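You operate a simulated robot arm through the tools that you are given. There is no shell and no other tool. Be economical: measure what you need, move in short steps, check, and stop when the job is done.

Carry out the task below with a simulated two-armed robot. There is one attempt and no reset: what you move stays moved.

## Task
Fetch the silver spacer labelled "30 MM" from the beige bench and set it on the yellow card. Pick up the yellow marker from the white bench with one hand, pass it to the other hand and put it on the black mat. Take the yellow strap and leave it on the low rack shelf. Take the white bracket shell and put it on the blue bench. The order is free. Set down upright: white bracket shell.

Only the result counts: the job must be done as asked and must still hold three seconds after the hand-in. Knocking over, shifting, dropping, spilling or breaking anything else fails it.

## Robot
Two 7-joint arms with two-finger parallel grippers on one trunk, on a base that drives. Base frame: it is fixed to the floor where the robot stands at the start and does not move with it; the origin is under the middle of the robot, x ahead of it, y to its left, z up; the surface under the hand at the start is at about z = 72. Lengths are in cm, angles in rad, forces in N, time in s.
The left shoulder is at the start at [7, 17.7, 107.4], the right one opposite. With the tool pointing down near the work surface each hand reaches from about 26 to 72 cm from the robot's upright axis, wherever it stands, measured 20 degrees to its own side. Places, roughly: black mat (44x22 cm) [-224, -52, 80]; blue bench [-210, -220, 80]; low rack shelf [-160, 230, 30]; silver spacer [50, 0, 75]; white bracket shell (6x6x8 cm) [30, 200, 80]; yellow card [50, -50, 75]; yellow marker (4x4x12 cm) [-130, -70, 90]; yellow strap (6x6x4 cm) [-220, 40, 80]. Payload 3.43 kg a hand.
The TCP of each hand is the grasp point between the finger pads, 3 cm short of the fingertips. In the tool frame z runs along the fingers and y along their closing line. Largest opening 9.4 cm; finger width 2.8, thickness 1; the body of the gripper, 5 by 9.6 cm, starts 5.5 cm behind the TCP.
Orientation is told as [roll, pitch, yaw] about the base's x, y, z axes, in that order, counted from this pose: with the fingers straight down and closing along the base's y, the tool's x points along the base's -x, its y along +y and its z along -z.

## Interface
- The arms move only by the tool play_rows. It takes "left_increments", "right_increments" or both (then of equal length, played together; a hand with none holds still); each is a list of rows, each a list of 7 numbers: the turn, a rotation vector about the base's x, y, z in units of 6 degrees (1.0 is 6 degrees), then the shift along the base's x, y, z in units of 20 mm (1.0 is 20 mm), then the opening in per cent of the stroke, from 0 (shut) to 100 (fully open). In form: [[wx, wy, wz, dx, dy, dz, gripper], ...]. A call has 1 to 12 rows; each row shifts and turns the commanded pose from where the row before left it. A call with a number of a shift or a turn outside -1 to 1 is refused whole. A row lasts 0.2 s, in which the tool goes at most 5 cm and 0.15 rad; a call with a longer step from one row to the next is refused whole, and so is a gripper value outside its range. Where a pose cannot be reached the arm comes as near as it can. A force on the tool above 40 N (or 10 N above the force at the start of the call, whichever is more), or a blocked arm, ends the call early, and 0.2 s more pass. The fingers move at their own pace (about 15.3 cm/s each) and stop on an object; they squeeze with about 45 N. The grip force told is the motor's: it shows also when the fingers shut on nothing. Time passes only in rows, and 0.2 s behind the last, so rows that do not move let the fingers close. It gives the time, the measured TCP pose, the force on the tool (base axes), the opening and the grip force at its end, in the units of the frame above (readings bear some noise), with the torque about the TCP (base axes, N m) and any sound that the robot's microphone picked up.
- Cameras (640 x 400 px; columns grow to the right, rows downward): "scene" is now at [13.63, -1.96, 138.67]; the picture's right is [-0.28, -0.96, -0.00], its down [-0.72, 0.21, -0.66] and it looks along [0.63, -0.19, -0.75] (base axes); focal length 263 px, centre (320, 200). "left" rides on the left gripper at [7.6, -1.4, -10.2] in its tool frame; the picture's right is [0.18, 0.98, 0.00], its down [-0.75, 0.14, -0.64] and it looks along [-0.63, 0.12, 0.77] (tool axes); focal length 243 px, centre (320, 200). "right" rides on the right gripper at [7.6, 1.4, -10.3] in its tool frame; the picture's right is [-0.18, 0.98, 0.00], its down [-0.75, -0.14, -0.64] and it looks along [-0.63, -0.12, 0.77] (tool axes); focal length 243 px, centre (320, 200). There is no depth. A picture from a camera that has moved, and an enlarged one, comes with that camera's place and axes in the base frame and with its lens. The place of the scene camera against the robot may be out by one fixed shift of up to 2.5 cm in any direction.
- capture(camera): a new picture of that camera. The clock stands still meanwhile.
- slide_trunk(by): slides the trunk up (or, below 0, down) by that many cm; the arms and the scene camera ride with it, the base frame stays. It gives what a move gives, with no picture.
- roll_base(legs): drives the robot by 1 to 6 legs, each [ahead, turn to the left] in cm and rad, along the robot's own axes; the way and the turn of a leg run together, so that a leg with both is an arc; at most 150 cm and 3.142 rad a leg. The arms and the cameras ride along, it lands a little off, and it stops where it bumps. It gives what a move gives.
- pan_tilt(pan, tilt): turns the head with the scene camera to pan (to the left, within 1.501 rad either way) and tilt (down, from -0.506 to 1.204), counted from straight ahead of the robot. It gives what a move gives.
- enlarge(camera, box): a new picture of the part [left, top, right, bottom] of that camera's present view, enlarged. The clock stands still meanwhile.
- close_job(): hands the job in; it is judged then, once.

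Work in short steps. Places have to be worked out from the pictures, the camera data and where the tool is seen: move nearer, look again, correct. Check each grasp and each placing, and mend what went wrong. You have 165 turns and 118 pictures in all, those below and enlarged ones among them. Open the grippers and draw the arms clear of the work before you hand the job in, unless the task says otherwise; then end with one line.

The tools are called after ">>>" by a JSON object that holds its "op" and its "data". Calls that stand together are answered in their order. play_rows: Moves the arms, as the interface text tells. Its arguments: {"type":"object","properties":{"left_increments":{"type":"array"},"right_increments":{"type":"array"}},"required":[]} The other tools are called the same way: slide_trunk (by) slides the trunk up or down; roll_base (legs) drives the base; pan_tilt (pan, tilt) turns the head that bears the scene camera; capture (camera) takes a picture; enlarge (camera, box) takes an enlarged picture of a part of a camera's view; close_job () hands the job in.

At the start:

```text
t: 0.0
left_ee_pos: [60.31, 5.25, 100.21]
left_tcp_rot: [0.0, 0.0, 0.001]
left_contact_force: [0.6, -0.3, -0.6]
left_wrist_torque: [0.0, -0.01, -0.02]
left_grip_width: 9.4
left_grasp_force: 0.0
right_ee_pos: [36.58, -33.81, 97.83]
right_tcp_rot: [0.002, -0.002, -0.001]
right_contact_force: [0.1, 0.6, -0.1]
right_wrist_torque: [-0.01, 0.0, 0.01]
right_grip_width: 9.41
right_grasp_force: 0.0
trunk travel left (down, up): [-65.4, 18.6]
robot x, y, heading: [0.06, -0.28, 0.008]
head pan, tilt: [-0.284, 0.85]
```

scene: 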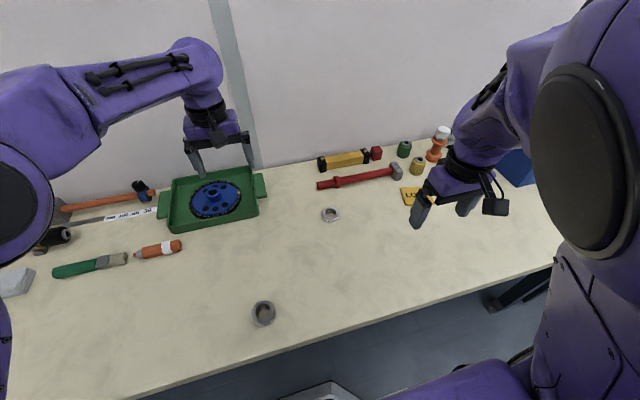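
right: 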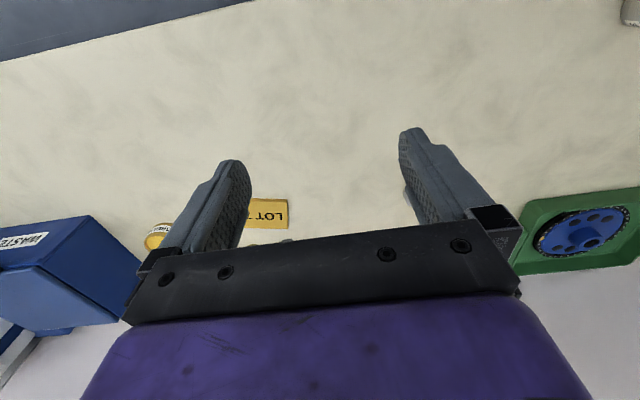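
left: 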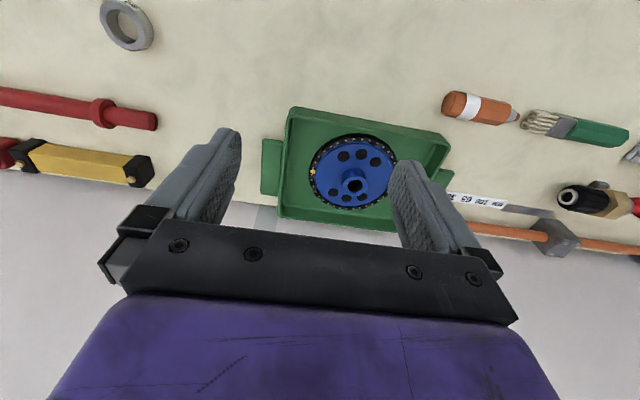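

Two ring-like spacers show, at scene px (331,214) and (263,313). I enlarge both to read their labels.

>>> {"op": "enlarge", "data": {"camera": "scene", "box": [300, 190, 364, 230]}}

>>> {"op": "enlarge", "data": {"camera": "scene", "box": [231, 293, 295, 333]}}

>>> {"op": "enlarge", "data": {"camera": "scene", "box": [380, 120, 476, 220]}}

```text
10.00 times, centred on (332, 210) of scene
camera zoom: at [13.63, -1.96, 138.67], right [-0.28, -0.96, 0.0], down [-0.72, 0.21, -0.66], along [0.63, -0.19, -0.75], focal length 2629 px, centre (200, 100)
```

zoom: 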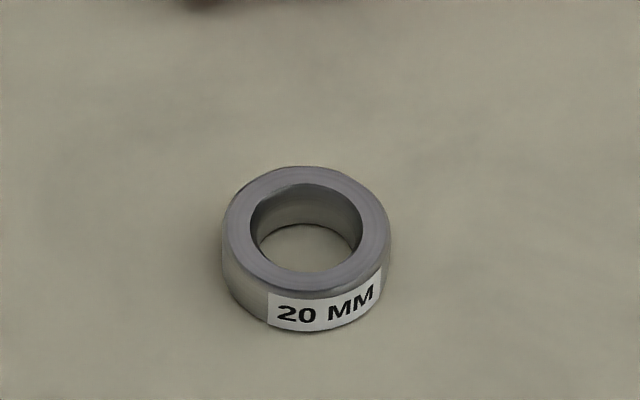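

```text
10.00 times, centred on (263, 313) of scene
camera zoom: at [13.63, -1.96, 138.67], right [-0.28, -0.96, 0.0], down [-0.72, 0.21, -0.66], along [0.63, -0.19, -0.75], focal length 2629 px, centre (890, -930)
```

zoom: 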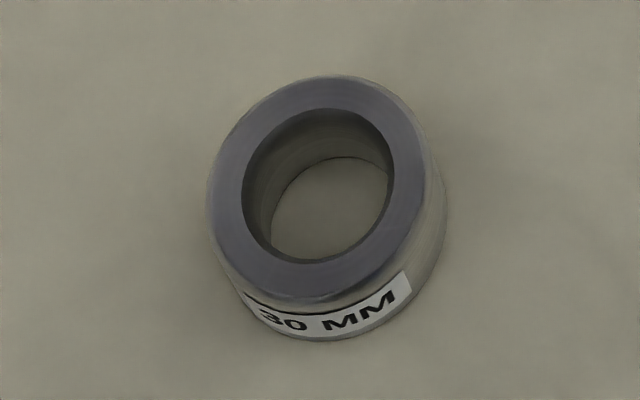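

```text
4.00 times, centred on (428, 170) of scene
camera zoom: at [13.63, -1.96, 138.67], right [-0.28, -0.96, 0.0], down [-0.72, 0.21, -0.66], along [0.63, -0.19, -0.75], focal length 1052 px, centre (-112, 320)
```

zoom: 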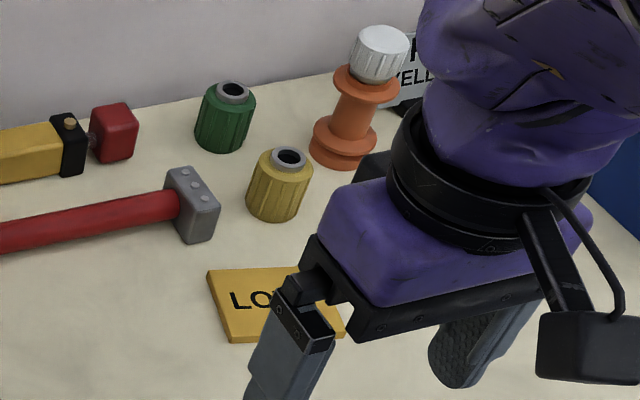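

The 30 MM spacer is the near one, around (36–38, 5–7). The right hand can serve both spacer and card, so I move it toward the spacer at height.

>>> {"op": "play_rows", "data": {"right_increments": [[0, 0, 0, 0, 1, 0, 100], [0, 0, 0, 0, 1, 0, 100], [0, 0, 0, 0, 1, 0, 100], [0, 0, 0, 0, 1, 0, 100], [0, 0, 0, 0, 1, 0, 100], [0, 0, 0, 0, 1, 0, 100], [0, 0, 0, 0, 1, 0, 100], [0, 0, 0, 0, 1, 0, 100], [0, 0, 0, 0, 1, 0, 100], [0, 0, 0, 0, 1, 0, 100], [0, 0, 0, 0, 1, 0, 100], [0, 0, 0, 0, 1, 0, 100]]}}

>>> {"op": "capture", "data": {"camera": "right"}}

>>> {"op": "capture", "data": {"camera": "scene"}}

```text
t: 2.6
left_ee_pos: [60.3, 5.25, 100.11]
left_tcp_rot: [-0.002, 0.0, -0.001]
left_contact_force: [0.3, -0.5, -0.1]
left_wrist_torque: [0.01, -0.03, -0.03]
left_grip_width: 9.4
left_grasp_force: 0.0
right_ee_pos: [41.18, -12.21, 94.47]
right_tcp_rot: [0.002, 0.001, 0.0]
right_contact_force: [-0.5, -1.0, -0.4]
right_wrist_torque: [0.0, -0.02, -0.01]
right_grip_width: 9.38
right_grasp_force: 0.0
right hand out of reach, approached as far as the arm can: row 1, 2, 3, 4, 5, 6, 7, 8
trunk travel left (down, up): [-65.4, 18.6]
robot x, y, heading: [-0.38, -0.41, -0.001]
head pan, tilt: [-0.284, 0.85]
```

```text
111 pictures are left
camera right: at [33.67, -10.75, 104.75], right [0.18, 0.98, 0.0], down [0.75, -0.14, 0.64], along [0.63, -0.12, -0.77], focal length 243 px, centre (320, 200)
```

right: 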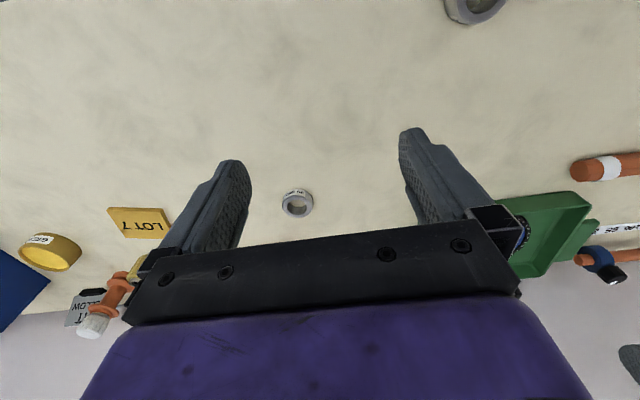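

```text
110 pictures are left
camera scene: at [13.65, -1.9, 138.67], right [-0.28, -0.96, 0.0], down [-0.72, 0.21, -0.66], along [0.63, -0.19, -0.75], focal length 263 px, centre (320, 200)
```

scene: 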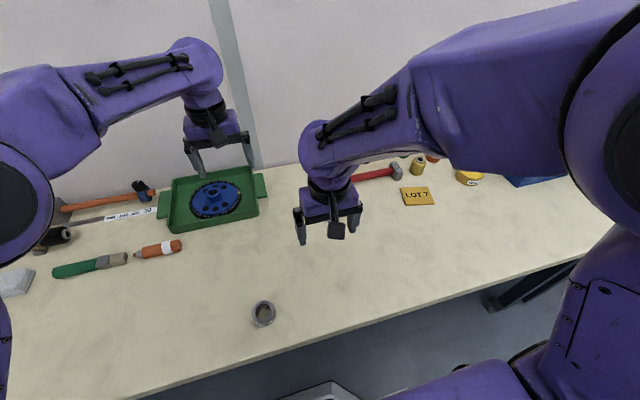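

The right hand nears its reach limit on the left side. The card reads about (59.3, -49.7) and the spacer about (37.2, 4.2); I turn the base left a little so the spacer lies on the right hand's side.

>>> {"op": "roll_base", "data": {"legs": [[0, 0.35]]}}

>>> {"op": "capture", "data": {"camera": "right"}}

```text
t: 4.1
left_ee_pos: [54.95, 25.29, 100.16]
left_tcp_rot: [-0.001, -0.001, 0.345]
left_contact_force: [0.7, -0.7, -0.2]
left_wrist_torque: [0.02, -0.04, 0.0]
left_grip_width: 9.4
left_grasp_force: 0.0
right_ee_pos: [43.02, 2.62, 94.46]
right_tcp_rot: [0.002, -0.001, 0.346]
right_contact_force: [-0.3, -0.4, 0.1]
right_wrist_torque: [-0.01, -0.06, -0.02]
right_grip_width: 9.4
right_grasp_force: 0.0
trunk travel left (down, up): [-65.4, 18.6]
robot x, y, heading: [-0.22, -0.27, 0.338]
head pan, tilt: [-0.284, 0.85]
```

```text
109 pictures are left
camera right: at [35.31, 1.18, 104.76], right [-0.16, 0.99, 0.0], down [0.76, 0.12, 0.64], along [0.63, 0.1, -0.77], focal length 243 px, centre (320, 200)
```

right: 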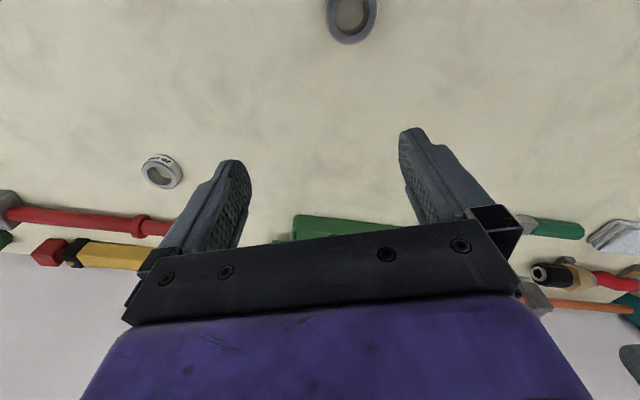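

Spacer now computes to (36.2, 4.5). I move over it and descend to about 84.

>>> {"op": "play_rows", "data": {"right_increments": [[0, 0, 0, -0.57, 0.16, -0.87, 100], [0, 0, 0, -0.57, 0.16, -0.87, 100], [0, 0, 0, -0.57, 0.16, -0.87, 100], [0, 0, 0, -0.57, 0.16, -0.87, 100], [0, 0, 0, -0.57, 0.16, -0.87, 100], [0, 0, 0, -0.57, 0.16, -0.87, 100], [0, 0, 0, 0, 0, 0, 100]]}}

>>> {"op": "capture", "data": {"camera": "right"}}

>>> {"op": "capture", "data": {"camera": "scene"}}

```text
t: 5.7
left_ee_pos: [54.92, 25.19, 100.19]
left_tcp_rot: [0.001, 0.0, 0.346]
left_contact_force: [0.7, 0.2, -0.4]
left_wrist_torque: [0.02, 0.01, -0.03]
left_grip_width: 9.41
left_grasp_force: 0.0
right_ee_pos: [35.9, 4.43, 84.09]
right_tcp_rot: [0.001, 0.0, 0.345]
right_contact_force: [-0.5, 0.6, -1.1]
right_wrist_torque: [-0.02, -0.01, -0.03]
right_grip_width: 9.4
right_grasp_force: 0.1
trunk travel left (down, up): [-65.4, 18.6]
robot x, y, heading: [0.27, 0.2, 0.343]
head pan, tilt: [-0.284, 0.85]
```

```text
108 pictures are left
camera right: at [28.36, 3.01, 94.29], right [-0.16, 0.99, 0.0], down [0.76, 0.12, 0.64], along [0.63, 0.1, -0.77], focal length 243 px, centre (320, 200)
```

right: 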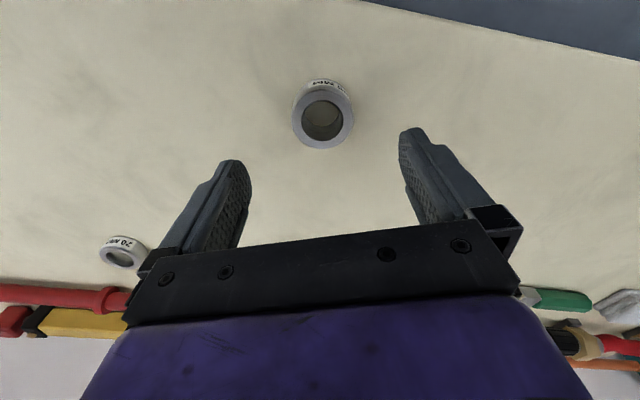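

```text
107 pictures are left
camera scene: at [13.63, 2.41, 138.67], right [0.06, -1.0, 0.0], down [-0.75, -0.05, -0.66], along [0.66, 0.04, -0.75], focal length 263 px, centre (320, 200)
```

scene: 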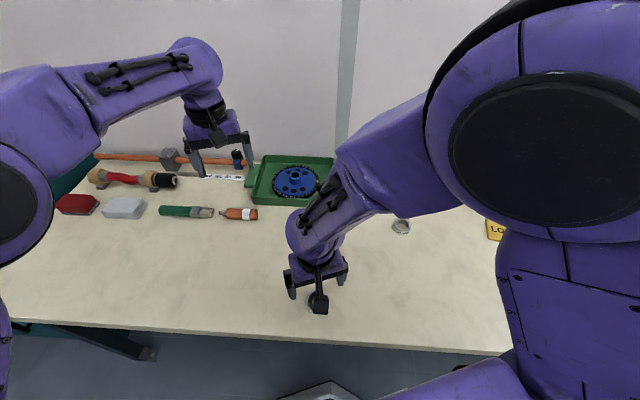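

Aligned to within a mm or two (spacer at 35.8, 4.4). Descend to 75.5 and close.

>>> {"op": "play_rows", "data": {"right_increments": [[0, 0, 0, 0, 0, -1, 100], [0, 0, 0, 0, 0, -1, 100], [0, 0, 0, 0, 0, -1, 100], [0, 0, 0, 0, 0, -0.8, 100], [0, 0, 0, 0, 0, -0.5, 100], [0, 0, 0, 0, 0, 0, 100], [0, 0, 0, 0, 0, 0, 40], [0, 0, 0, 0, 0, 0, 0], [0, 0, 0, 0, 0, 0, 0], [0, 0, 0, 0, 0, 0, 0]]}}

>>> {"op": "capture", "data": {"camera": "right"}}

```text
t: 7.9
left_ee_pos: [54.87, 25.43, 100.33]
left_tcp_rot: [-0.002, -0.002, 0.344]
left_contact_force: [0.6, 0.1, 0.0]
left_wrist_torque: [-0.01, -0.02, -0.01]
left_grip_width: 9.42
left_grasp_force: 0.0
right_ee_pos: [36.54, 5.22, 76.53]
right_tcp_rot: [0.058, -0.003, 0.298]
right_contact_force: [7.3, 10.3, 32.7]
right_wrist_torque: [-0.25, -0.29, 0.13]
right_grip_width: 5.15
right_grasp_force: 44.3
trunk travel left (down, up): [-65.4, 18.6]
robot x, y, heading: [-0.13, -0.14, 0.349]
head pan, tilt: [-0.284, 0.85]
```

```text
106 pictures are left
camera right: at [29.14, 3.69, 86.8], right [-0.11, 0.99, 0.06], down [0.77, 0.05, 0.64], along [0.63, 0.12, -0.77], focal length 243 px, centre (320, 200)
```

right: 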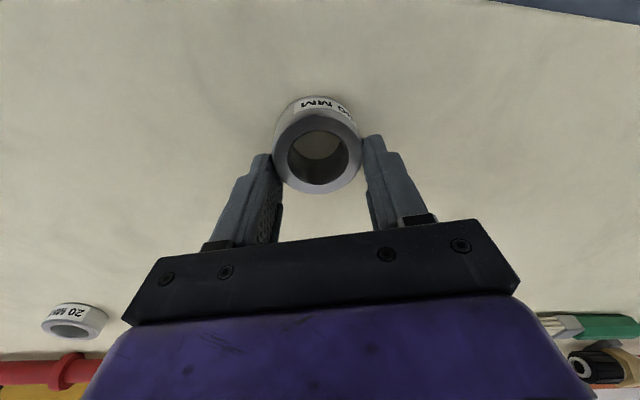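

Grip reads 5.15 cm with 44 N, so the spacer is held, but the tips press the bench, so its top is near 73.5. I lift.

>>> {"op": "play_rows", "data": {"right_increments": [[0, 0, 0, 0, 0, 0.5, 0], [0, 0, 0, 0, 0, 0.5, 0], [0, 0, 0, 0, 0, 1, 0], [0, 0, 0, 0, 0, 1, 0], [0, 0, 0, 0, 0, 1, 0], [0, 0, 0, 0, 0, 1, 0], [0, 0, 0, 0, 0, 1, 0], [0, 0, 0, 0, 0, 1, 0], [0, 0, 0, 0, 0, 1, 0], [0, 0, 0, 0, 0, 1, 0], [0, 0, 0, 0, 0, 0, 0]]}}

>>> {"op": "capture", "data": {"camera": "right"}}

```text
t: 10.3
left_ee_pos: [54.96, 25.42, 100.18]
left_tcp_rot: [-0.003, 0.0, 0.345]
left_contact_force: [0.3, -0.2, 0.1]
left_wrist_torque: [0.0, 0.0, -0.01]
left_grip_width: 9.38
left_grasp_force: 0.1
right_ee_pos: [35.97, 4.7, 93.56]
right_tcp_rot: [0.001, -0.001, 0.346]
right_contact_force: [-0.8, 0.7, -0.7]
right_wrist_torque: [0.0, -0.02, -0.02]
right_grip_width: 5.08
right_grasp_force: 45.1
trunk travel left (down, up): [-65.4, 18.6]
robot x, y, heading: [0.25, 0.06, 0.346]
head pan, tilt: [-0.284, 0.85]
```

```text
105 pictures are left
camera right: at [28.46, 3.28, 103.72], right [-0.16, 0.99, 0.0], down [0.76, 0.12, 0.64], along [0.63, 0.1, -0.77], focal length 243 px, centre (320, 200)
```

right: 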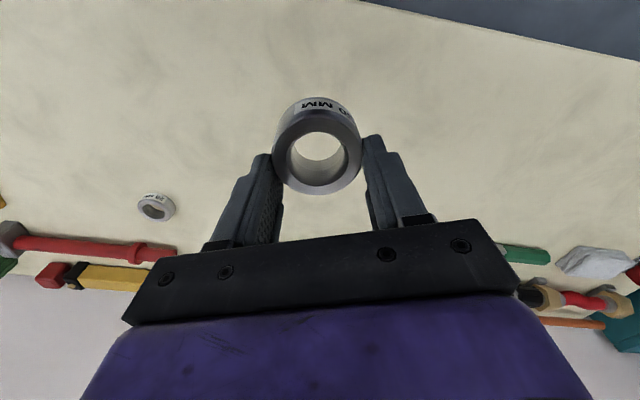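

Held at 5.08 cm. I check how the spacer hangs in the fingers before moving off.

>>> {"op": "enlarge", "data": {"camera": "scene", "box": [256, 210, 384, 290]}}

>>> {"op": "enlarge", "data": {"camera": "right", "box": [224, 80, 416, 200]}}

```text
5.00 times, centred on (320, 250) of scene
camera zoom: at [13.63, 2.49, 138.67], right [0.06, -1.0, 0.0], down [-0.75, -0.05, -0.66], along [0.66, 0.04, -0.75], focal length 1314 px, centre (320, -50)
```

zoom: 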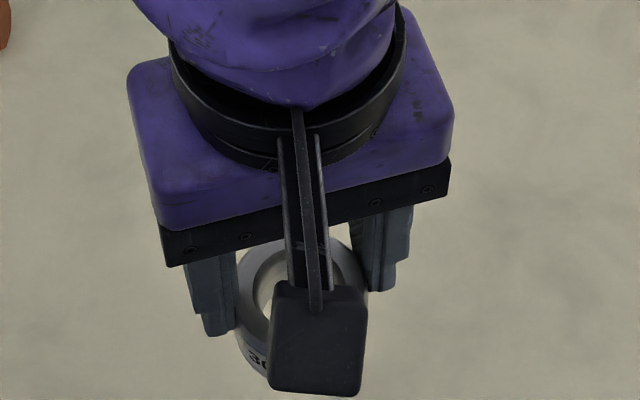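

```text
3.33 times, centred on (320, 140) of right
camera zoom: at [28.46, 3.28, 103.72], right [-0.16, 0.99, 0.0], down [0.76, 0.12, 0.64], along [0.63, 0.1, -0.77], focal length 809 px, centre (320, 400)
```

zoom: 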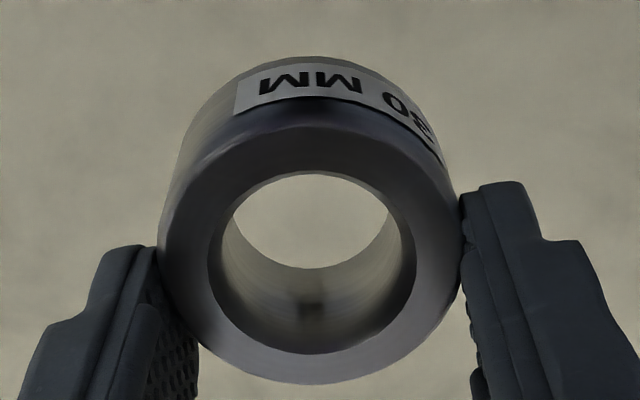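

The spacer hangs about 2 cm below the fingertips, firmly held. Before driving I draw the left hand in closer so it won't sweep over things.

>>> {"op": "play_rows", "data": {"left_increments": [[0, 0, 0, -1, 0.6, 0, 100], [0, 0, 0, -1, 0.6, 0, 100], [0, 0, 0, -1, 0.6, 0, 100], [0, 0, 0, -1, 0.6, 0, 100], [0, 0, 0, -1, 0.6, 0, 100], [0, 0, 0, -1, 0.6, 0, 100], [0, 0, 0, -1, 0.6, 0, 100], [0, 0, 0, -1, 0.6, 0, 100], [0, 0, 0, -1, 0.6, 0, 100], [0, 0, 0, -1, 0.6, 0, 100], [0, 0, 0, -1, 0.6, 0, 100], [0, 0, 0, -1, 0.6, 0, 100]], "right_increments": [[0, 0, 0, 0, 0, 0.3, 0], [0, 0, 0, 0, 0, 0.3, 0], [0, 0, 0, 0, 0, 0.3, 0], [0, 0, 0, 0, 0, 0.3, 0], [0, 0, 0, 0, 0, 0.3, 0], [0, 0, 0, 0, 0, 0.3, 0], [0, 0, 0, 0, 0, 0.3, 0], [0, 0, 0, 0, 0, 0.3, 0], [0, 0, 0, 0, 0, 0, 0], [0, 0, 0, 0, 0, 0, 0], [0, 0, 0, 0, 0, 0, 0], [0, 0, 0, 0, 0, 0, 0]]}}

```text
t: 12.9
left_ee_pos: [30.72, 40.01, 100.07]
left_tcp_rot: [-0.003, -0.002, 0.348]
left_contact_force: [0.7, 0.2, -0.2]
left_wrist_torque: [-0.03, 0.01, 0.02]
left_grip_width: 9.41
left_grasp_force: 0.0
right_ee_pos: [35.86, 4.84, 98.32]
right_tcp_rot: [-0.003, 0.0, 0.346]
right_contact_force: [-0.3, 0.5, -1.5]
right_wrist_torque: [-0.05, 0.01, 0.01]
right_grip_width: 5.08
right_grasp_force: 44.7
trunk travel left (down, up): [-65.4, 18.6]
robot x, y, heading: [-0.01, -0.06, 0.343]
head pan, tilt: [-0.284, 0.85]
```

Now shift the robot sideways by about 30 cm to -y: turn right, drive, turn back.

>>> {"op": "roll_base", "data": {"legs": [[0, -1.914], [30, 0], [0, 1.571]]}}

>>> {"op": "capture", "data": {"camera": "right"}}

>>> {"op": "capture", "data": {"camera": "scene"}}

```text
t: 23.4
left_ee_pos: [42.39, -2.98, 100.26]
left_tcp_rot: [-0.001, -0.001, -0.003]
left_contact_force: [1.0, 0.1, 0.1]
left_wrist_torque: [0.0, 0.0, 0.01]
left_grip_width: 9.4
left_grasp_force: 0.0
right_ee_pos: [35.2, -37.76, 98.22]
right_tcp_rot: [0.003, 0.0, -0.004]
right_contact_force: [0.7, -0.3, -2.0]
right_wrist_torque: [0.0, 0.0, -0.02]
right_grip_width: 5.03
right_grasp_force: 45.0
trunk travel left (down, up): [-65.4, 18.6]
robot x, y, heading: [-0.19, -29.37, -0.002]
head pan, tilt: [-0.284, 0.85]
```

```text
102 pictures are left
camera right: at [27.74, -36.39, 108.49], right [0.19, 0.98, 0.0], down [0.75, -0.15, 0.64], along [0.63, -0.12, -0.77], focal length 243 px, centre (320, 200)
```

right: 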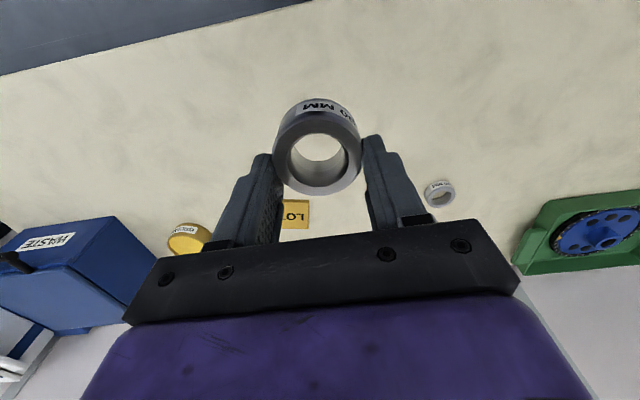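

```text
101 pictures are left
camera scene: at [13.47, -31.59, 138.67], right [-0.28, -0.96, 0.0], down [-0.72, 0.21, -0.66], along [0.63, -0.19, -0.75], focal length 263 px, centre (320, 200)
```

scene: 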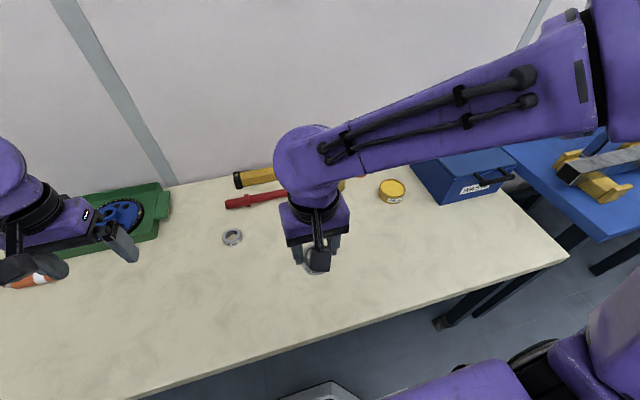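

Next, advance the right hand toward the card at height, keeping a little back to see it.

>>> {"op": "play_rows", "data": {"right_increments": [[0, 0, 0, 0.9, -0.7, -0.3, 0], [0, 0, 0, 0.9, -0.7, -0.3, 0], [0, 0, 0, 0.9, -0.7, -0.3, 0], [0, 0, 0, 0.9, -0.7, -0.3, 0], [0, 0, 0, 0.9, -0.7, -0.3, 0], [0, 0, 0, 0.9, -0.7, -0.3, 0], [0, 0, 0, 0.9, -0.7, -0.3, 0], [0, 0, 0, 0.9, -0.7, -0.3, 0], [0, 0, 0, 0.9, -0.7, -0.3, 0], [0, 0, 0, 0, 0, 0, 0]]}}

>>> {"op": "capture", "data": {"camera": "right"}}

>>> {"op": "capture", "data": {"camera": "scene"}}

```text
t: 25.6
left_ee_pos: [42.34, -2.79, 100.23]
left_tcp_rot: [-0.003, -0.003, -0.003]
left_contact_force: [-0.6, -0.2, 0.4]
left_wrist_torque: [0.01, 0.0, 0.0]
left_grip_width: 9.4
left_grasp_force: 0.1
right_ee_pos: [51.43, -50.24, 92.76]
right_tcp_rot: [0.002, -0.001, -0.004]
right_contact_force: [0.0, -0.1, -0.5]
right_wrist_torque: [0.03, -0.01, 0.01]
right_grip_width: 5.02
right_grasp_force: 45.1
trunk travel left (down, up): [-65.4, 18.6]
robot x, y, heading: [-0.02, -29.75, -0.003]
head pan, tilt: [-0.284, 0.85]
```

```text
100 pictures are left
camera right: at [43.86, -48.96, 103.02], right [0.19, 0.98, 0.0], down [0.75, -0.14, 0.64], along [0.63, -0.12, -0.77], focal length 243 px, centre (320, 200)
```

right: 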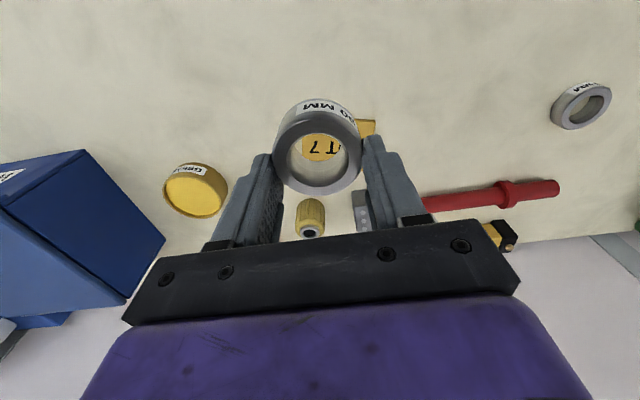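

```text
99 pictures are left
camera scene: at [13.42, -31.57, 138.67], right [-0.28, -0.96, 0.0], down [-0.72, 0.21, -0.66], along [0.63, -0.19, -0.75], focal length 263 px, centre (320, 200)
```

scene: 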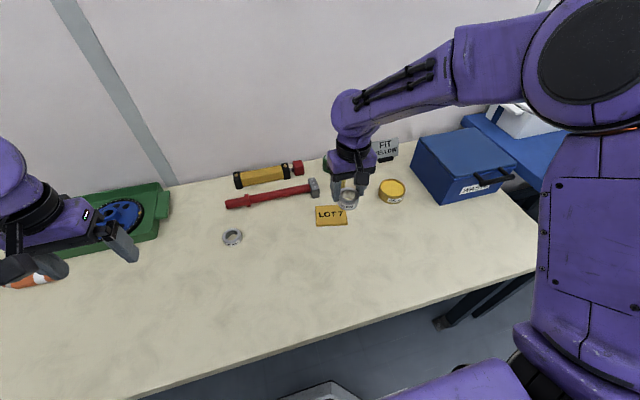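

Card centre is about (59.4, -49.5) and the ring sits ~0.6 cm behind the TCP, so the TCP target is (60, -49.4). I go there and lower to 82.5.

>>> {"op": "play_rows", "data": {"right_increments": [[0, 0, 0, 0.71, 0.07, -0.6, 0], [0, 0, 0, 0.71, 0.07, -0.6, 0], [0, 0, 0, 0.71, 0.07, -0.8, 0], [0, 0, 0, 0.71, 0.07, -1, 0], [0, 0, 0, 0.71, 0.07, -1, 0], [0, 0, 0, 0.71, 0.07, -1, 0], [0, 0, 0, 0, 0, 0, 0]]}}

>>> {"op": "enlarge", "data": {"camera": "scene", "box": [272, 150, 400, 230]}}

>>> {"op": "capture", "data": {"camera": "right"}}

```text
t: 27.1
left_ee_pos: [42.37, -3.06, 100.24]
left_tcp_rot: [-0.001, -0.001, -0.003]
left_contact_force: [0.4, -0.8, 0.3]
left_wrist_torque: [0.01, -0.02, 0.0]
left_grip_width: 9.41
left_grasp_force: 0.0
right_ee_pos: [59.83, -49.56, 82.9]
right_tcp_rot: [0.002, 0.001, -0.003]
right_contact_force: [-0.7, -0.7, -1.0]
right_wrist_torque: [0.02, -0.02, -0.02]
right_grip_width: 5.03
right_grasp_force: 44.8
trunk travel left (down, up): [-65.4, 18.6]
robot x, y, heading: [-0.17, -29.58, 0.001]
head pan, tilt: [-0.284, 0.85]
```

```text
5.00 times, centred on (336, 190) of scene
camera zoom: at [13.42, -31.6, 138.67], right [-0.28, -0.96, 0.0], down [-0.72, 0.21, -0.66], along [0.63, -0.19, -0.75], focal length 1314 px, centre (240, 250)
```

zoom: 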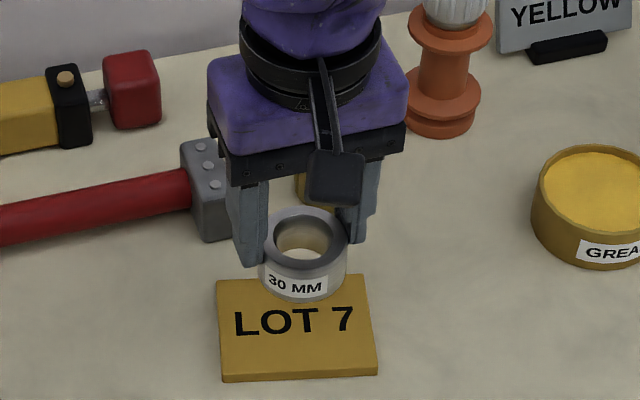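

```text
97 pictures are left
camera right: at [52.38, -48.2, 93.15], right [0.19, 0.98, 0.0], down [0.75, -0.14, 0.64], along [0.63, -0.12, -0.77], focal length 243 px, centre (320, 200)
```

right: 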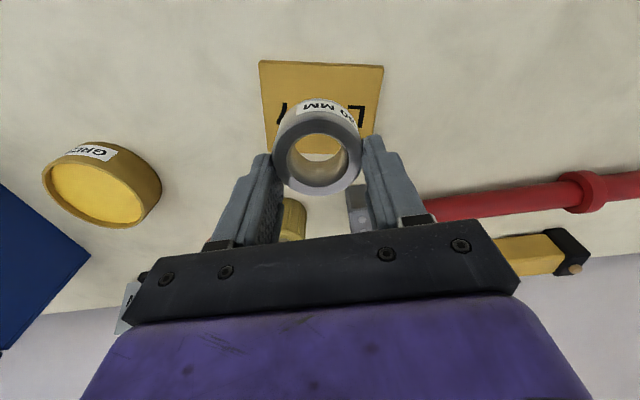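

Geometry agrees: card centre ≈ (59.8, -48.9), so a slight y shift and then down slowly to just above contact.

>>> {"op": "play_rows", "data": {"right_increments": [[0, 0, 0, 0.1, 0.25, -0.8, 0], [0, 0, 0, 0, 0, -0.8, 0], [0, 0, 0, 0, 0, -0.4, 0], [0, 0, 0, 0, 0, -0.2, 0], [0, 0, 0, 0, 0, 0, 0]]}}

>>> {"op": "enlarge", "data": {"camera": "scene", "box": [272, 150, 400, 230]}}

```text
t: 28.4
left_ee_pos: [42.43, -2.94, 100.14]
left_tcp_rot: [0.0, -0.001, -0.004]
left_contact_force: [0.6, 0.0, -0.1]
left_wrist_torque: [0.0, -0.03, -0.03]
left_grip_width: 9.4
left_grasp_force: 0.2
right_ee_pos: [60.27, -49.1, 78.56]
right_tcp_rot: [0.003, 0.0, -0.003]
right_contact_force: [-0.5, 0.4, -0.6]
right_wrist_torque: [-0.04, -0.03, 0.0]
right_grip_width: 5.01
right_grasp_force: 45.1
trunk travel left (down, up): [-65.4, 18.6]
robot x, y, heading: [-0.08, -29.81, -0.006]
head pan, tilt: [-0.284, 0.85]
```

```text
5.00 times, centred on (336, 190) of scene
camera zoom: at [13.48, -31.61, 138.67], right [-0.28, -0.96, 0.0], down [-0.72, 0.21, -0.66], along [0.63, -0.19, -0.75], focal length 1314 px, centre (240, 250)
```

zoom: 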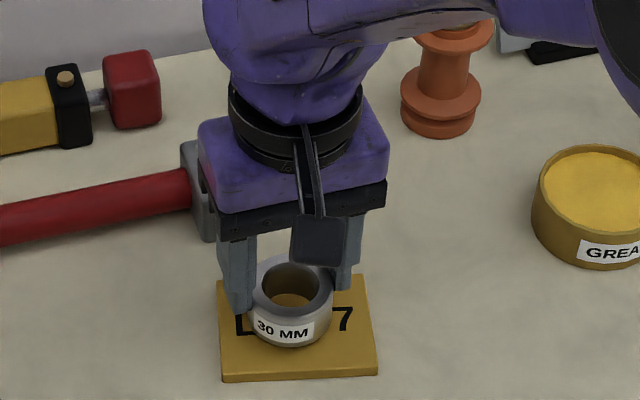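

Centred over the card. Lower gently until contact.

>>> {"op": "play_rows", "data": {"right_increments": [[0, 0, 0, 0, 0, -0.15, 0], [0, 0, 0, 0, 0, -0.15, 0], [0, 0, 0, 0, 0, -0.1, 0], [0, 0, 0, 0, 0, 0, 0]]}}

```text
t: 29.4
left_ee_pos: [42.4, -2.81, 100.17]
left_tcp_rot: [0.0, 0.0, -0.003]
left_contact_force: [-0.1, -0.4, 0.7]
left_wrist_torque: [-0.01, 0.0, 0.02]
left_grip_width: 9.41
left_grasp_force: 0.0
right_ee_pos: [60.2, -49.13, 77.75]
right_tcp_rot: [0.004, 0.001, -0.002]
right_contact_force: [0.3, -0.3, -1.5]
right_wrist_torque: [0.0, -0.01, 0.0]
right_grip_width: 5.02
right_grasp_force: 45.0
trunk travel left (down, up): [-65.4, 18.6]
robot x, y, heading: [-0.16, -29.8, -0.0]
head pan, tilt: [-0.284, 0.85]
```

No contact yet; continue down.

>>> {"op": "play_rows", "data": {"right_increments": [[0, 0, 0, 0, 0, -0.15, 0], [0, 0, 0, 0, 0, -0.15, 0], [0, 0, 0, 0, 0, -0.1, 0], [0, 0, 0, 0, 0, 0, 0]]}}

>>> {"op": "enlarge", "data": {"camera": "scene", "box": [272, 150, 400, 230]}}

```text
t: 30.4
left_ee_pos: [42.07, -2.96, 100.21]
left_tcp_rot: [-0.002, -0.004, -0.002]
left_contact_force: [0.3, 0.1, 0.4]
left_wrist_torque: [0.02, -0.06, -0.01]
left_grip_width: 9.4
left_grasp_force: 0.1
right_ee_pos: [60.15, -49.07, 77.27]
right_tcp_rot: [0.003, -0.008, -0.003]
right_contact_force: [6.2, -6.1, 30.3]
right_wrist_torque: [-0.3, 0.17, 0.26]
right_grip_width: 5.05
right_grasp_force: 45.1
trunk travel left (down, up): [-65.4, 18.6]
robot x, y, heading: [0.07, -29.36, -0.001]
head pan, tilt: [-0.284, 0.85]
```

```text
5.00 times, centred on (336, 190) of scene
camera zoom: at [13.1, -31.51, 138.73], right [-0.28, -0.96, 0.0], down [-0.72, 0.21, -0.66], along [0.63, -0.19, -0.75], focal length 1314 px, centre (240, 250)
```

zoom: 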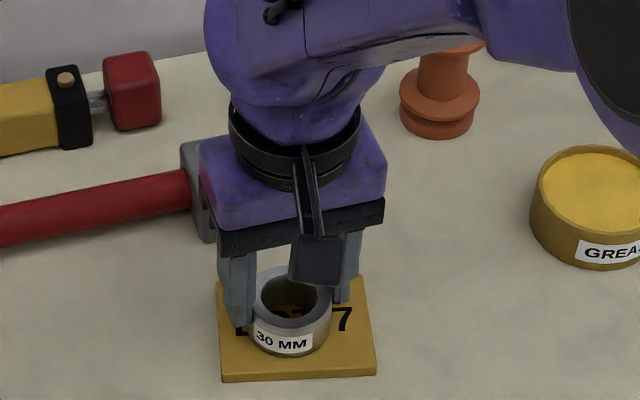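

Contact (30 N). Ease up slightly, open slowly, then rise straight.

>>> {"op": "play_rows", "data": {"right_increments": [[0, 0, 0, 0, 0, 0.13, 0], [0, 0, 0, 0, 0, 0, 0], [0, 0, 0, 0, 0, 0, 58], [0, 0, 0, 0, 0, 0, 65], [0, 0, 0, 0, 0, 0, 75], [0, 0, 0, 0, 0, 0, 85], [0, 0, 0, 0, 0, 0.5, 85], [0, 0, 0, 0, 0, 1, 85], [0, 0, 0, 0, 0, 1, 85], [0, 0, 0, 0, 0, 1, 85], [0, 0, 0, 0, 0, 1, 85], [0, 0, 0, 0, 0, 1, 85]]}}

>>> {"op": "capture", "data": {"camera": "right"}}

>>> {"op": "enlarge", "data": {"camera": "scene", "box": [272, 150, 400, 230]}}

```text
t: 33.0
left_ee_pos: [42.32, -2.91, 100.13]
left_tcp_rot: [0.0, -0.003, -0.002]
left_contact_force: [-0.6, 0.8, 0.5]
left_wrist_torque: [0.02, -0.02, 0.01]
left_grip_width: 9.39
left_grasp_force: 0.1
right_ee_pos: [60.07, -48.9, 88.23]
right_tcp_rot: [0.003, -0.001, -0.004]
right_contact_force: [-0.9, 0.1, 0.5]
right_wrist_torque: [-0.01, -0.02, -0.01]
right_grip_width: 7.99
right_grasp_force: 0.0
trunk travel left (down, up): [-65.4, 18.6]
robot x, y, heading: [-0.11, -29.47, -0.004]
head pan, tilt: [-0.284, 0.85]
```

```text
94 pictures are left
camera right: at [52.55, -47.61, 98.45], right [0.19, 0.98, 0.0], down [0.75, -0.15, 0.64], along [0.63, -0.12, -0.77], focal length 243 px, centre (320, 200)
```

right: 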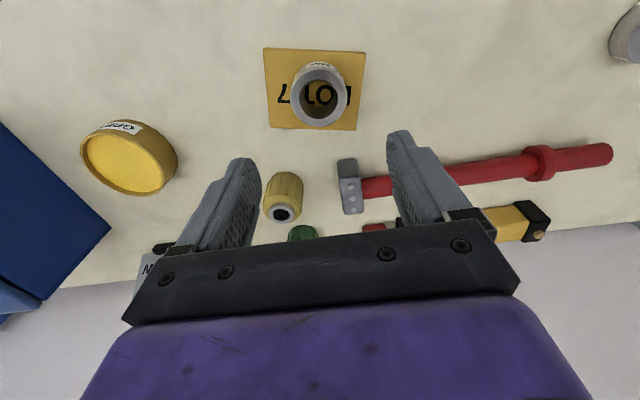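

```text
5.00 times, centred on (336, 190) of scene
camera zoom: at [13.42, -31.59, 138.67], right [-0.28, -0.96, 0.0], down [-0.72, 0.21, -0.66], along [0.63, -0.19, -0.75], focal length 1314 px, centre (240, 250)
```

zoom: 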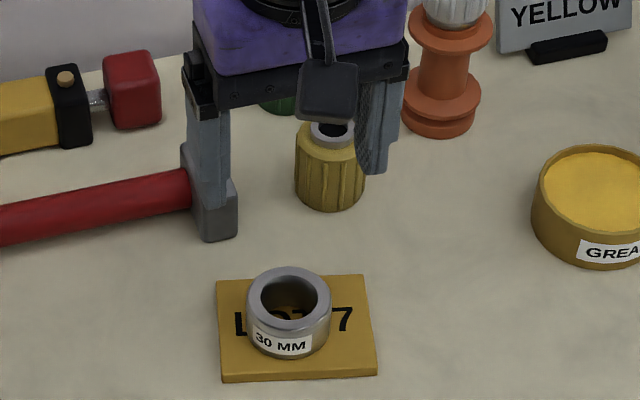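

Spacer rests on the card. Retract the right hand up and back, then look toward the rear-right for the white bench.

>>> {"op": "play_rows", "data": {"right_increments": [[0, 0, 0, 0, 0, 1, 85], [0, 0, 0, 0, 0, 1, 85], [0, 0, 0, -1, 0.5, 0.8, 85], [0, 0, 0, -1, 0.5, 0.8, 85], [0, 0, 0, -1, 0.5, 0.5, 85], [0, 0, 0, -1, 0.5, 0, 85], [0, 0, 0, -1, 0.5, 0, 85], [0, 0, 0, -1, 0, 0, 85], [0, 0, 0, -1, 0, 0, 85], [0, 0, 0, -1, 0, 0, 85], [0, 0, 0, -1, 0, 0, 85], [0, 0, 0, -1, 0, 0, 85]]}}

>>> {"op": "roll_base", "data": {"legs": [[-12, 0], [0, -2.6]]}}

>>> {"op": "pan_tilt", "data": {"pan": 0.0, "tilt": 0.5}}

>>> {"op": "capture", "data": {"camera": "scene"}}

```text
t: 35.5
left_ee_pos: [42.38, -3.04, 100.3]
left_tcp_rot: [0.001, -0.002, -0.004]
left_contact_force: [-0.3, -0.3, 0.9]
left_wrist_torque: [0.01, 0.02, -0.03]
left_grip_width: 9.39
left_grasp_force: 0.1
right_ee_pos: [40.15, -44.08, 96.27]
right_tcp_rot: [0.004, -0.001, -0.004]
right_contact_force: [0.5, -1.5, -0.2]
right_wrist_torque: [0.03, -0.03, 0.01]
right_grip_width: 7.99
right_grasp_force: 0.1
trunk travel left (down, up): [-65.4, 18.6]
robot x, y, heading: [0.05, -29.62, -0.009]
head pan, tilt: [-0.284, 0.85]
```

```text
t: 43.0
left_ee_pos: [-36.61, -73.34, 100.27]
left_tcp_rot: [-0.002, 0.0, -2.644]
left_contact_force: [-0.5, -0.2, 0.1]
left_wrist_torque: [0.01, 0.03, 0.02]
left_grip_width: 9.4
left_grasp_force: 0.0
right_ee_pos: [-54.35, -36.28, 96.39]
right_tcp_rot: [0.002, 0.001, -2.643]
right_contact_force: [-0.3, 0.3, -0.2]
right_wrist_torque: [0.01, 0.02, -0.02]
right_grip_width: 8.0
right_grasp_force: 0.1
trunk travel left (down, up): [-65.4, 18.6]
robot x, y, heading: [-12.03, -29.84, -2.644]
head pan, tilt: [-0.284, 0.85]
```

```text
t: 43.8
left_ee_pos: [-36.59, -73.41, 100.22]
left_tcp_rot: [-0.002, 0.0, -2.645]
left_contact_force: [0.8, -0.7, 0.5]
left_wrist_torque: [-0.02, 0.01, -0.03]
left_grip_width: 9.43
left_grasp_force: 0.0
right_ee_pos: [-54.35, -36.2, 96.39]
right_tcp_rot: [0.002, -0.001, -2.645]
right_contact_force: [-0.3, 0.4, 0.0]
right_wrist_torque: [-0.01, 0.0, -0.01]
right_grip_width: 7.99
right_grasp_force: 0.0
trunk travel left (down, up): [-65.4, 18.6]
robot x, y, heading: [-12.05, -29.57, -2.645]
head pan, tilt: [0.0, 0.499]
```

```text
92 pictures are left
camera scene: at [-23.36, -36.07, 141.66], right [-0.48, 0.88, 0.0], down [0.42, 0.23, -0.88], along [-0.77, -0.42, -0.48], focal length 263 px, centre (320, 200)
```

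scene: 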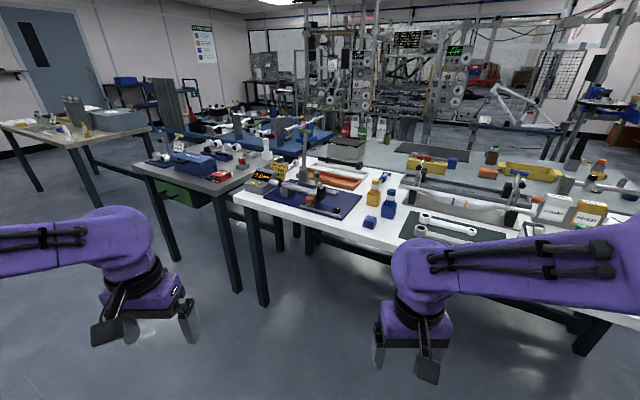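

The white bench is in view ahead. I enlarge it to identify the marker, mat and strap.

>>> {"op": "enlarge", "data": {"camera": "scene", "box": [240, 130, 400, 230]}}

>>> {"op": "enlarge", "data": {"camera": "scene", "box": [380, 130, 640, 292]}}

```text
4.00 times, centred on (320, 180) of scene
camera zoom: at [-23.36, -36.07, 141.66], right [-0.48, 0.88, 0.0], down [0.42, 0.23, -0.88], along [-0.77, -0.42, -0.48], focal length 1052 px, centre (320, 280)
```

zoom: 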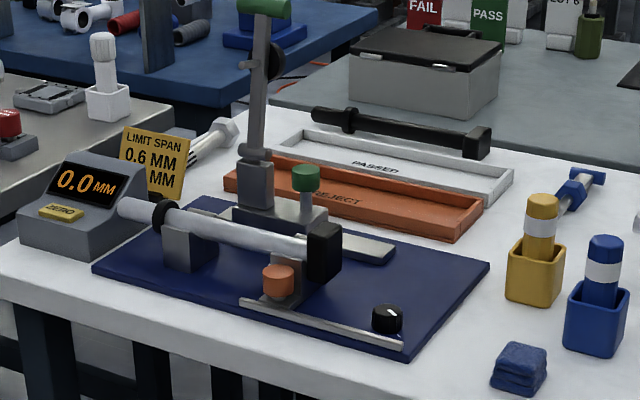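

```text
2.46 times, centred on (510, 211) of scene
camera zoom: at [-23.36, -36.07, 141.66], right [-0.48, 0.88, 0.0], down [0.42, 0.23, -0.88], along [-0.77, -0.42, -0.48], focal length 647 px, centre (-148, 173)
```

zoom: 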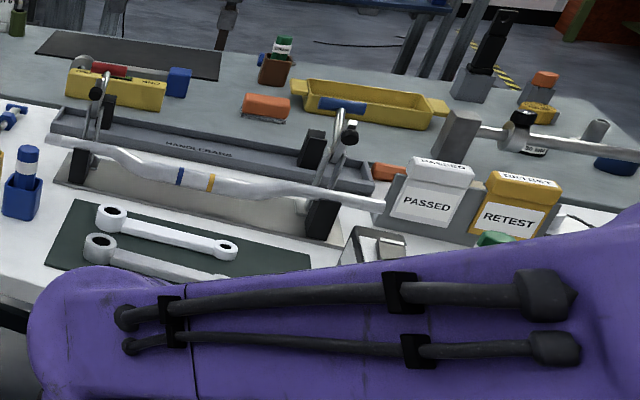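

The yellow marker stands in a yellow holder near (-130, -66); the black mat is on the grey bench behind. I pan to map the room for driving.

>>> {"op": "pan_tilt", "data": {"pan": -1.0, "tilt": 0.4}}

>>> {"op": "capture", "data": {"camera": "scene"}}

>>> {"op": "pan_tilt", "data": {"pan": 0.8, "tilt": 0.4}}

>>> {"op": "capture", "data": {"camera": "scene"}}

```text
t: 45.1
left_ee_pos: [-36.6, -73.34, 100.13]
left_tcp_rot: [-0.002, -0.001, -2.643]
left_contact_force: [-0.1, 0.4, -0.2]
left_wrist_torque: [0.0, -0.01, 0.01]
left_grip_width: 9.4
left_grasp_force: 0.1
right_ee_pos: [-54.36, -36.28, 96.39]
right_tcp_rot: [0.003, 0.0, -2.645]
right_contact_force: [-0.7, 0.0, -0.1]
right_wrist_torque: [0.02, -0.01, -0.01]
right_grip_width: 8.0
right_grasp_force: 0.0
trunk travel left (down, up): [-65.4, 18.6]
robot x, y, heading: [-11.89, -29.57, -2.642]
head pan, tilt: [-1.0, 0.4]
```

```text
89 pictures are left
camera scene: at [-23.49, -27.28, 142.58], right [0.48, 0.88, 0.0], down [0.34, -0.19, -0.92], along [-0.81, 0.44, -0.39], focal length 263 px, centre (320, 200)
```

scene: 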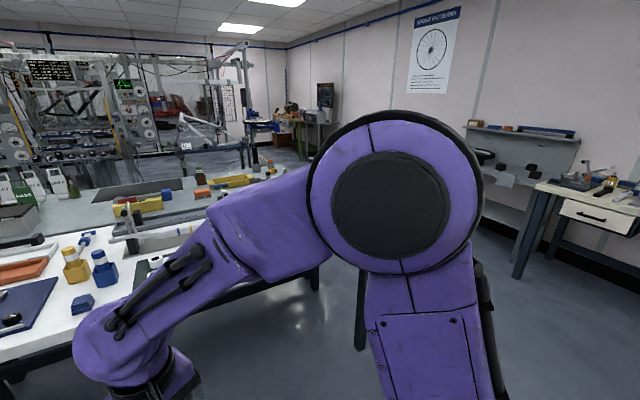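

```text
t: 46.9
left_ee_pos: [-36.57, -73.5, 100.13]
left_tcp_rot: [-0.002, 0.001, -2.645]
left_contact_force: [0.6, -0.3, 0.2]
left_wrist_torque: [0.0, -0.03, 0.04]
left_grip_width: 9.39
left_grasp_force: 0.1
right_ee_pos: [-54.25, -36.31, 96.46]
right_tcp_rot: [0.0, -0.002, -2.645]
right_contact_force: [-0.5, -0.2, 0.1]
right_wrist_torque: [-0.01, -0.01, 0.01]
right_grip_width: 7.98
right_grasp_force: 0.0
trunk travel left (down, up): [-65.4, 18.6]
robot x, y, heading: [-11.92, -29.68, -2.647]
head pan, tilt: [0.799, 0.4]
```

```text
88 pictures are left
camera scene: at [-17.88, -40.65, 142.58], right [-0.96, 0.27, 0.0], down [0.11, 0.37, -0.92], along [-0.25, -0.89, -0.39], focal length 263 px, centre (320, 200)
```

scene: 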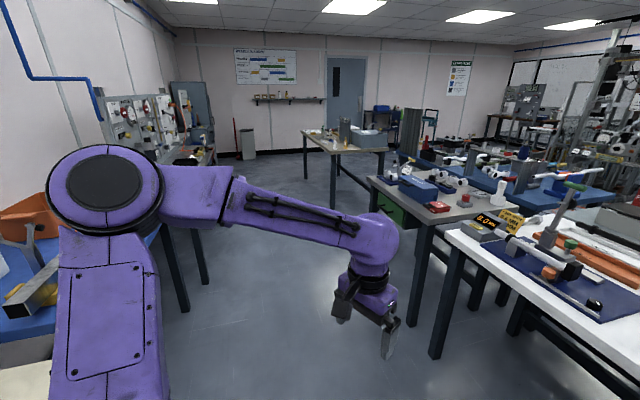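

Plan: approach the white bench so the left hand faces the marker. Raise the trunk 10 cm for clearance and drive to about (-62, -47) facing -x.

>>> {"op": "slide_trunk", "data": {"by": 10}}

>>> {"op": "pan_tilt", "data": {"pan": 0.2, "tilt": 0.7}}

>>> {"op": "roll_base", "data": {"legs": [[0, -0.18], [53, 0], [0, -0.316]]}}

>>> {"op": "capture", "data": {"camera": "scene"}}

>>> {"op": "capture", "data": {"camera": "left"}}

```text
t: 48.2
left_ee_pos: [-36.55, -73.43, 110.31]
left_tcp_rot: [-0.002, -0.001, -2.644]
left_contact_force: [-1.1, 0.5, 0.1]
left_wrist_torque: [0.0, 0.06, 0.02]
left_grip_width: 9.4
left_grasp_force: 0.1
right_ee_pos: [-54.22, -36.25, 106.42]
right_tcp_rot: [0.002, 0.0, -2.644]
right_contact_force: [0.0, 0.0, -0.3]
right_wrist_torque: [0.04, 0.01, -0.03]
right_grip_width: 7.99
right_grasp_force: 0.1
trunk travel left (down, up): [-75.4, 8.6]
robot x, y, heading: [-11.98, -29.7, -2.647]
head pan, tilt: [0.799, 0.4]
```

```text
t: 49.2
left_ee_pos: [-36.64, -73.45, 110.17]
left_tcp_rot: [-0.002, -0.001, -2.645]
left_contact_force: [-0.4, -0.7, 0.0]
left_wrist_torque: [0.0, 0.01, -0.01]
left_grip_width: 9.4
left_grasp_force: 0.1
right_ee_pos: [-54.29, -36.2, 106.38]
right_tcp_rot: [0.002, 0.0, -2.645]
right_contact_force: [-0.3, 0.0, 0.2]
right_wrist_torque: [0.01, -0.03, 0.0]
right_grip_width: 8.02
right_grasp_force: 0.1
trunk travel left (down, up): [-75.4, 8.6]
robot x, y, heading: [-12.19, -29.49, -2.643]
head pan, tilt: [0.201, 0.7]
```

```text
t: 54.0
left_ee_pos: [-104.68, -72.62, 110.16]
left_tcp_rot: [-0.003, 0.0, 3.14]
left_contact_force: [0.5, 0.9, 0.6]
left_wrist_torque: [0.01, 0.04, 0.02]
left_grip_width: 9.38
left_grasp_force: 0.1
right_ee_pos: [-102.39, -31.61, 106.44]
right_tcp_rot: [0.001, 0.0, 3.141]
right_contact_force: [1.3, 0.8, 0.9]
right_wrist_torque: [0.03, -0.03, 0.0]
right_grip_width: 7.99
right_grasp_force: 0.0
trunk travel left (down, up): [-75.4, 8.6]
robot x, y, heading: [-62.59, -45.59, 3.138]
head pan, tilt: [0.201, 0.7]
```

```text
87 pictures are left
camera scene: at [-74.39, -47.4, 149.9], right [-0.2, 0.98, 0.0], down [0.63, 0.13, -0.77], along [-0.75, -0.15, -0.64], focal length 263 px, centre (320, 200)
```

scene: 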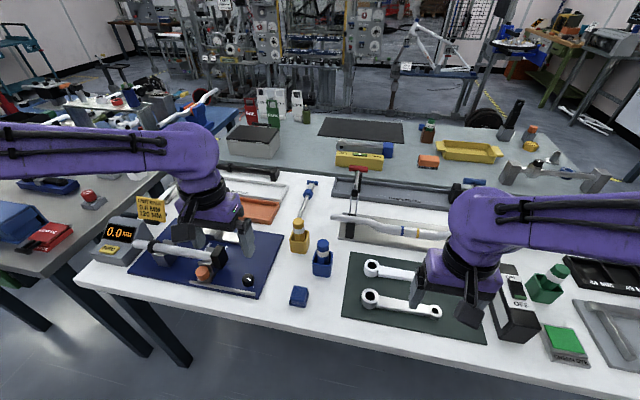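

```text
86 pictures are left
camera left: at [-97.2, -71.27, 120.6], right [0.18, -0.98, 0.0], down [-0.75, -0.14, 0.64], along [-0.63, -0.12, -0.77], focal length 243 px, centre (320, 200)
```

left: 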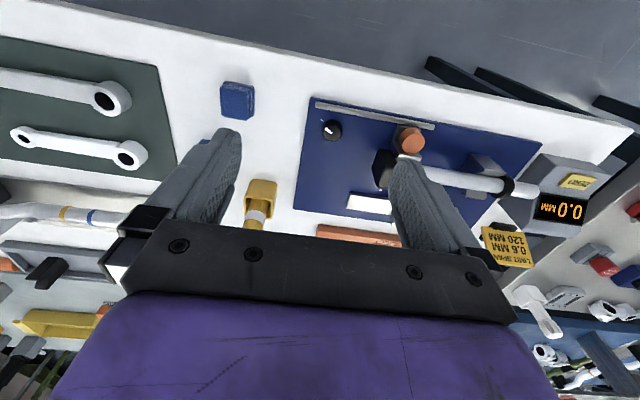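

Marker estimated at (-129.6, -65.5), top ≈ 93. I bring the open left hand over it, at z≈103.

>>> {"op": "play_rows", "data": {"left_increments": [[0, 0, 0, -1, 0.3, -0.3, 100], [0, 0, 0, -1, 0.3, -0.3, 100], [0, 0, 0, -1, 0.3, -0.3, 100], [0, 0, 0, -1, 0.3, -0.3, 100], [0, 0, 0, -1, 0.3, -0.3, 100], [0, 0, 0, -1, 0.3, -0.3, 100], [0, 0, 0, -1, 0.3, -0.3, 100], [0, 0, 0, -1, 0.3, -0.3, 100], [0, 0, 0, -1, 0.3, -0.3, 100], [0, 0, 0, -1, 0.3, -0.3, 100], [0, 0, 0, -1, 0.3, -0.3, 100], [0, 0, 0, 0, 0, 0, 100]]}}

>>> {"op": "capture", "data": {"camera": "left"}}

>>> {"op": "enlarge", "data": {"camera": "scene", "box": [240, 160, 400, 260]}}

```text
t: 56.6
left_ee_pos: [-126.58, -65.93, 103.67]
left_tcp_rot: [-0.002, -0.001, 3.139]
left_contact_force: [-1.1, -0.8, 0.2]
left_wrist_torque: [-0.01, -0.01, 0.03]
left_grip_width: 9.4
left_grasp_force: 0.1
right_ee_pos: [-102.35, -31.57, 106.47]
right_tcp_rot: [0.001, 0.001, 3.14]
right_contact_force: [0.2, 0.7, -0.7]
right_wrist_torque: [0.03, 0.03, 0.0]
right_grip_width: 7.99
right_grasp_force: 0.1
trunk travel left (down, up): [-75.4, 8.6]
robot x, y, heading: [-62.39, -45.8, 3.137]
head pan, tilt: [0.201, 0.7]
```

```text
85 pictures are left
camera left: at [-119.13, -64.5, 113.99], right [0.18, -0.98, 0.0], down [-0.75, -0.14, 0.64], along [-0.63, -0.12, -0.77], focal length 243 px, centre (320, 200)
```

left: 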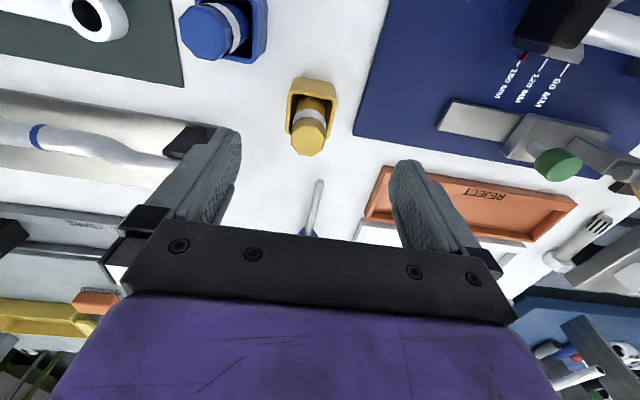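

```text
4.00 times, centred on (320, 210) of scene
camera zoom: at [-74.38, -47.33, 149.9], right [-0.2, 0.98, 0.0], down [0.63, 0.13, -0.77], along [-0.75, -0.15, -0.64], focal length 1052 px, centre (320, 160)
```

zoom: 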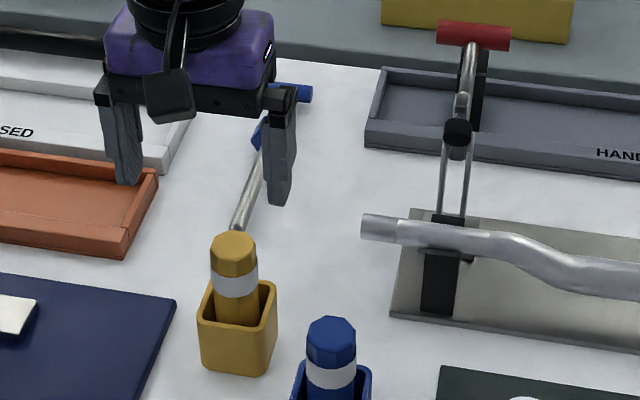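

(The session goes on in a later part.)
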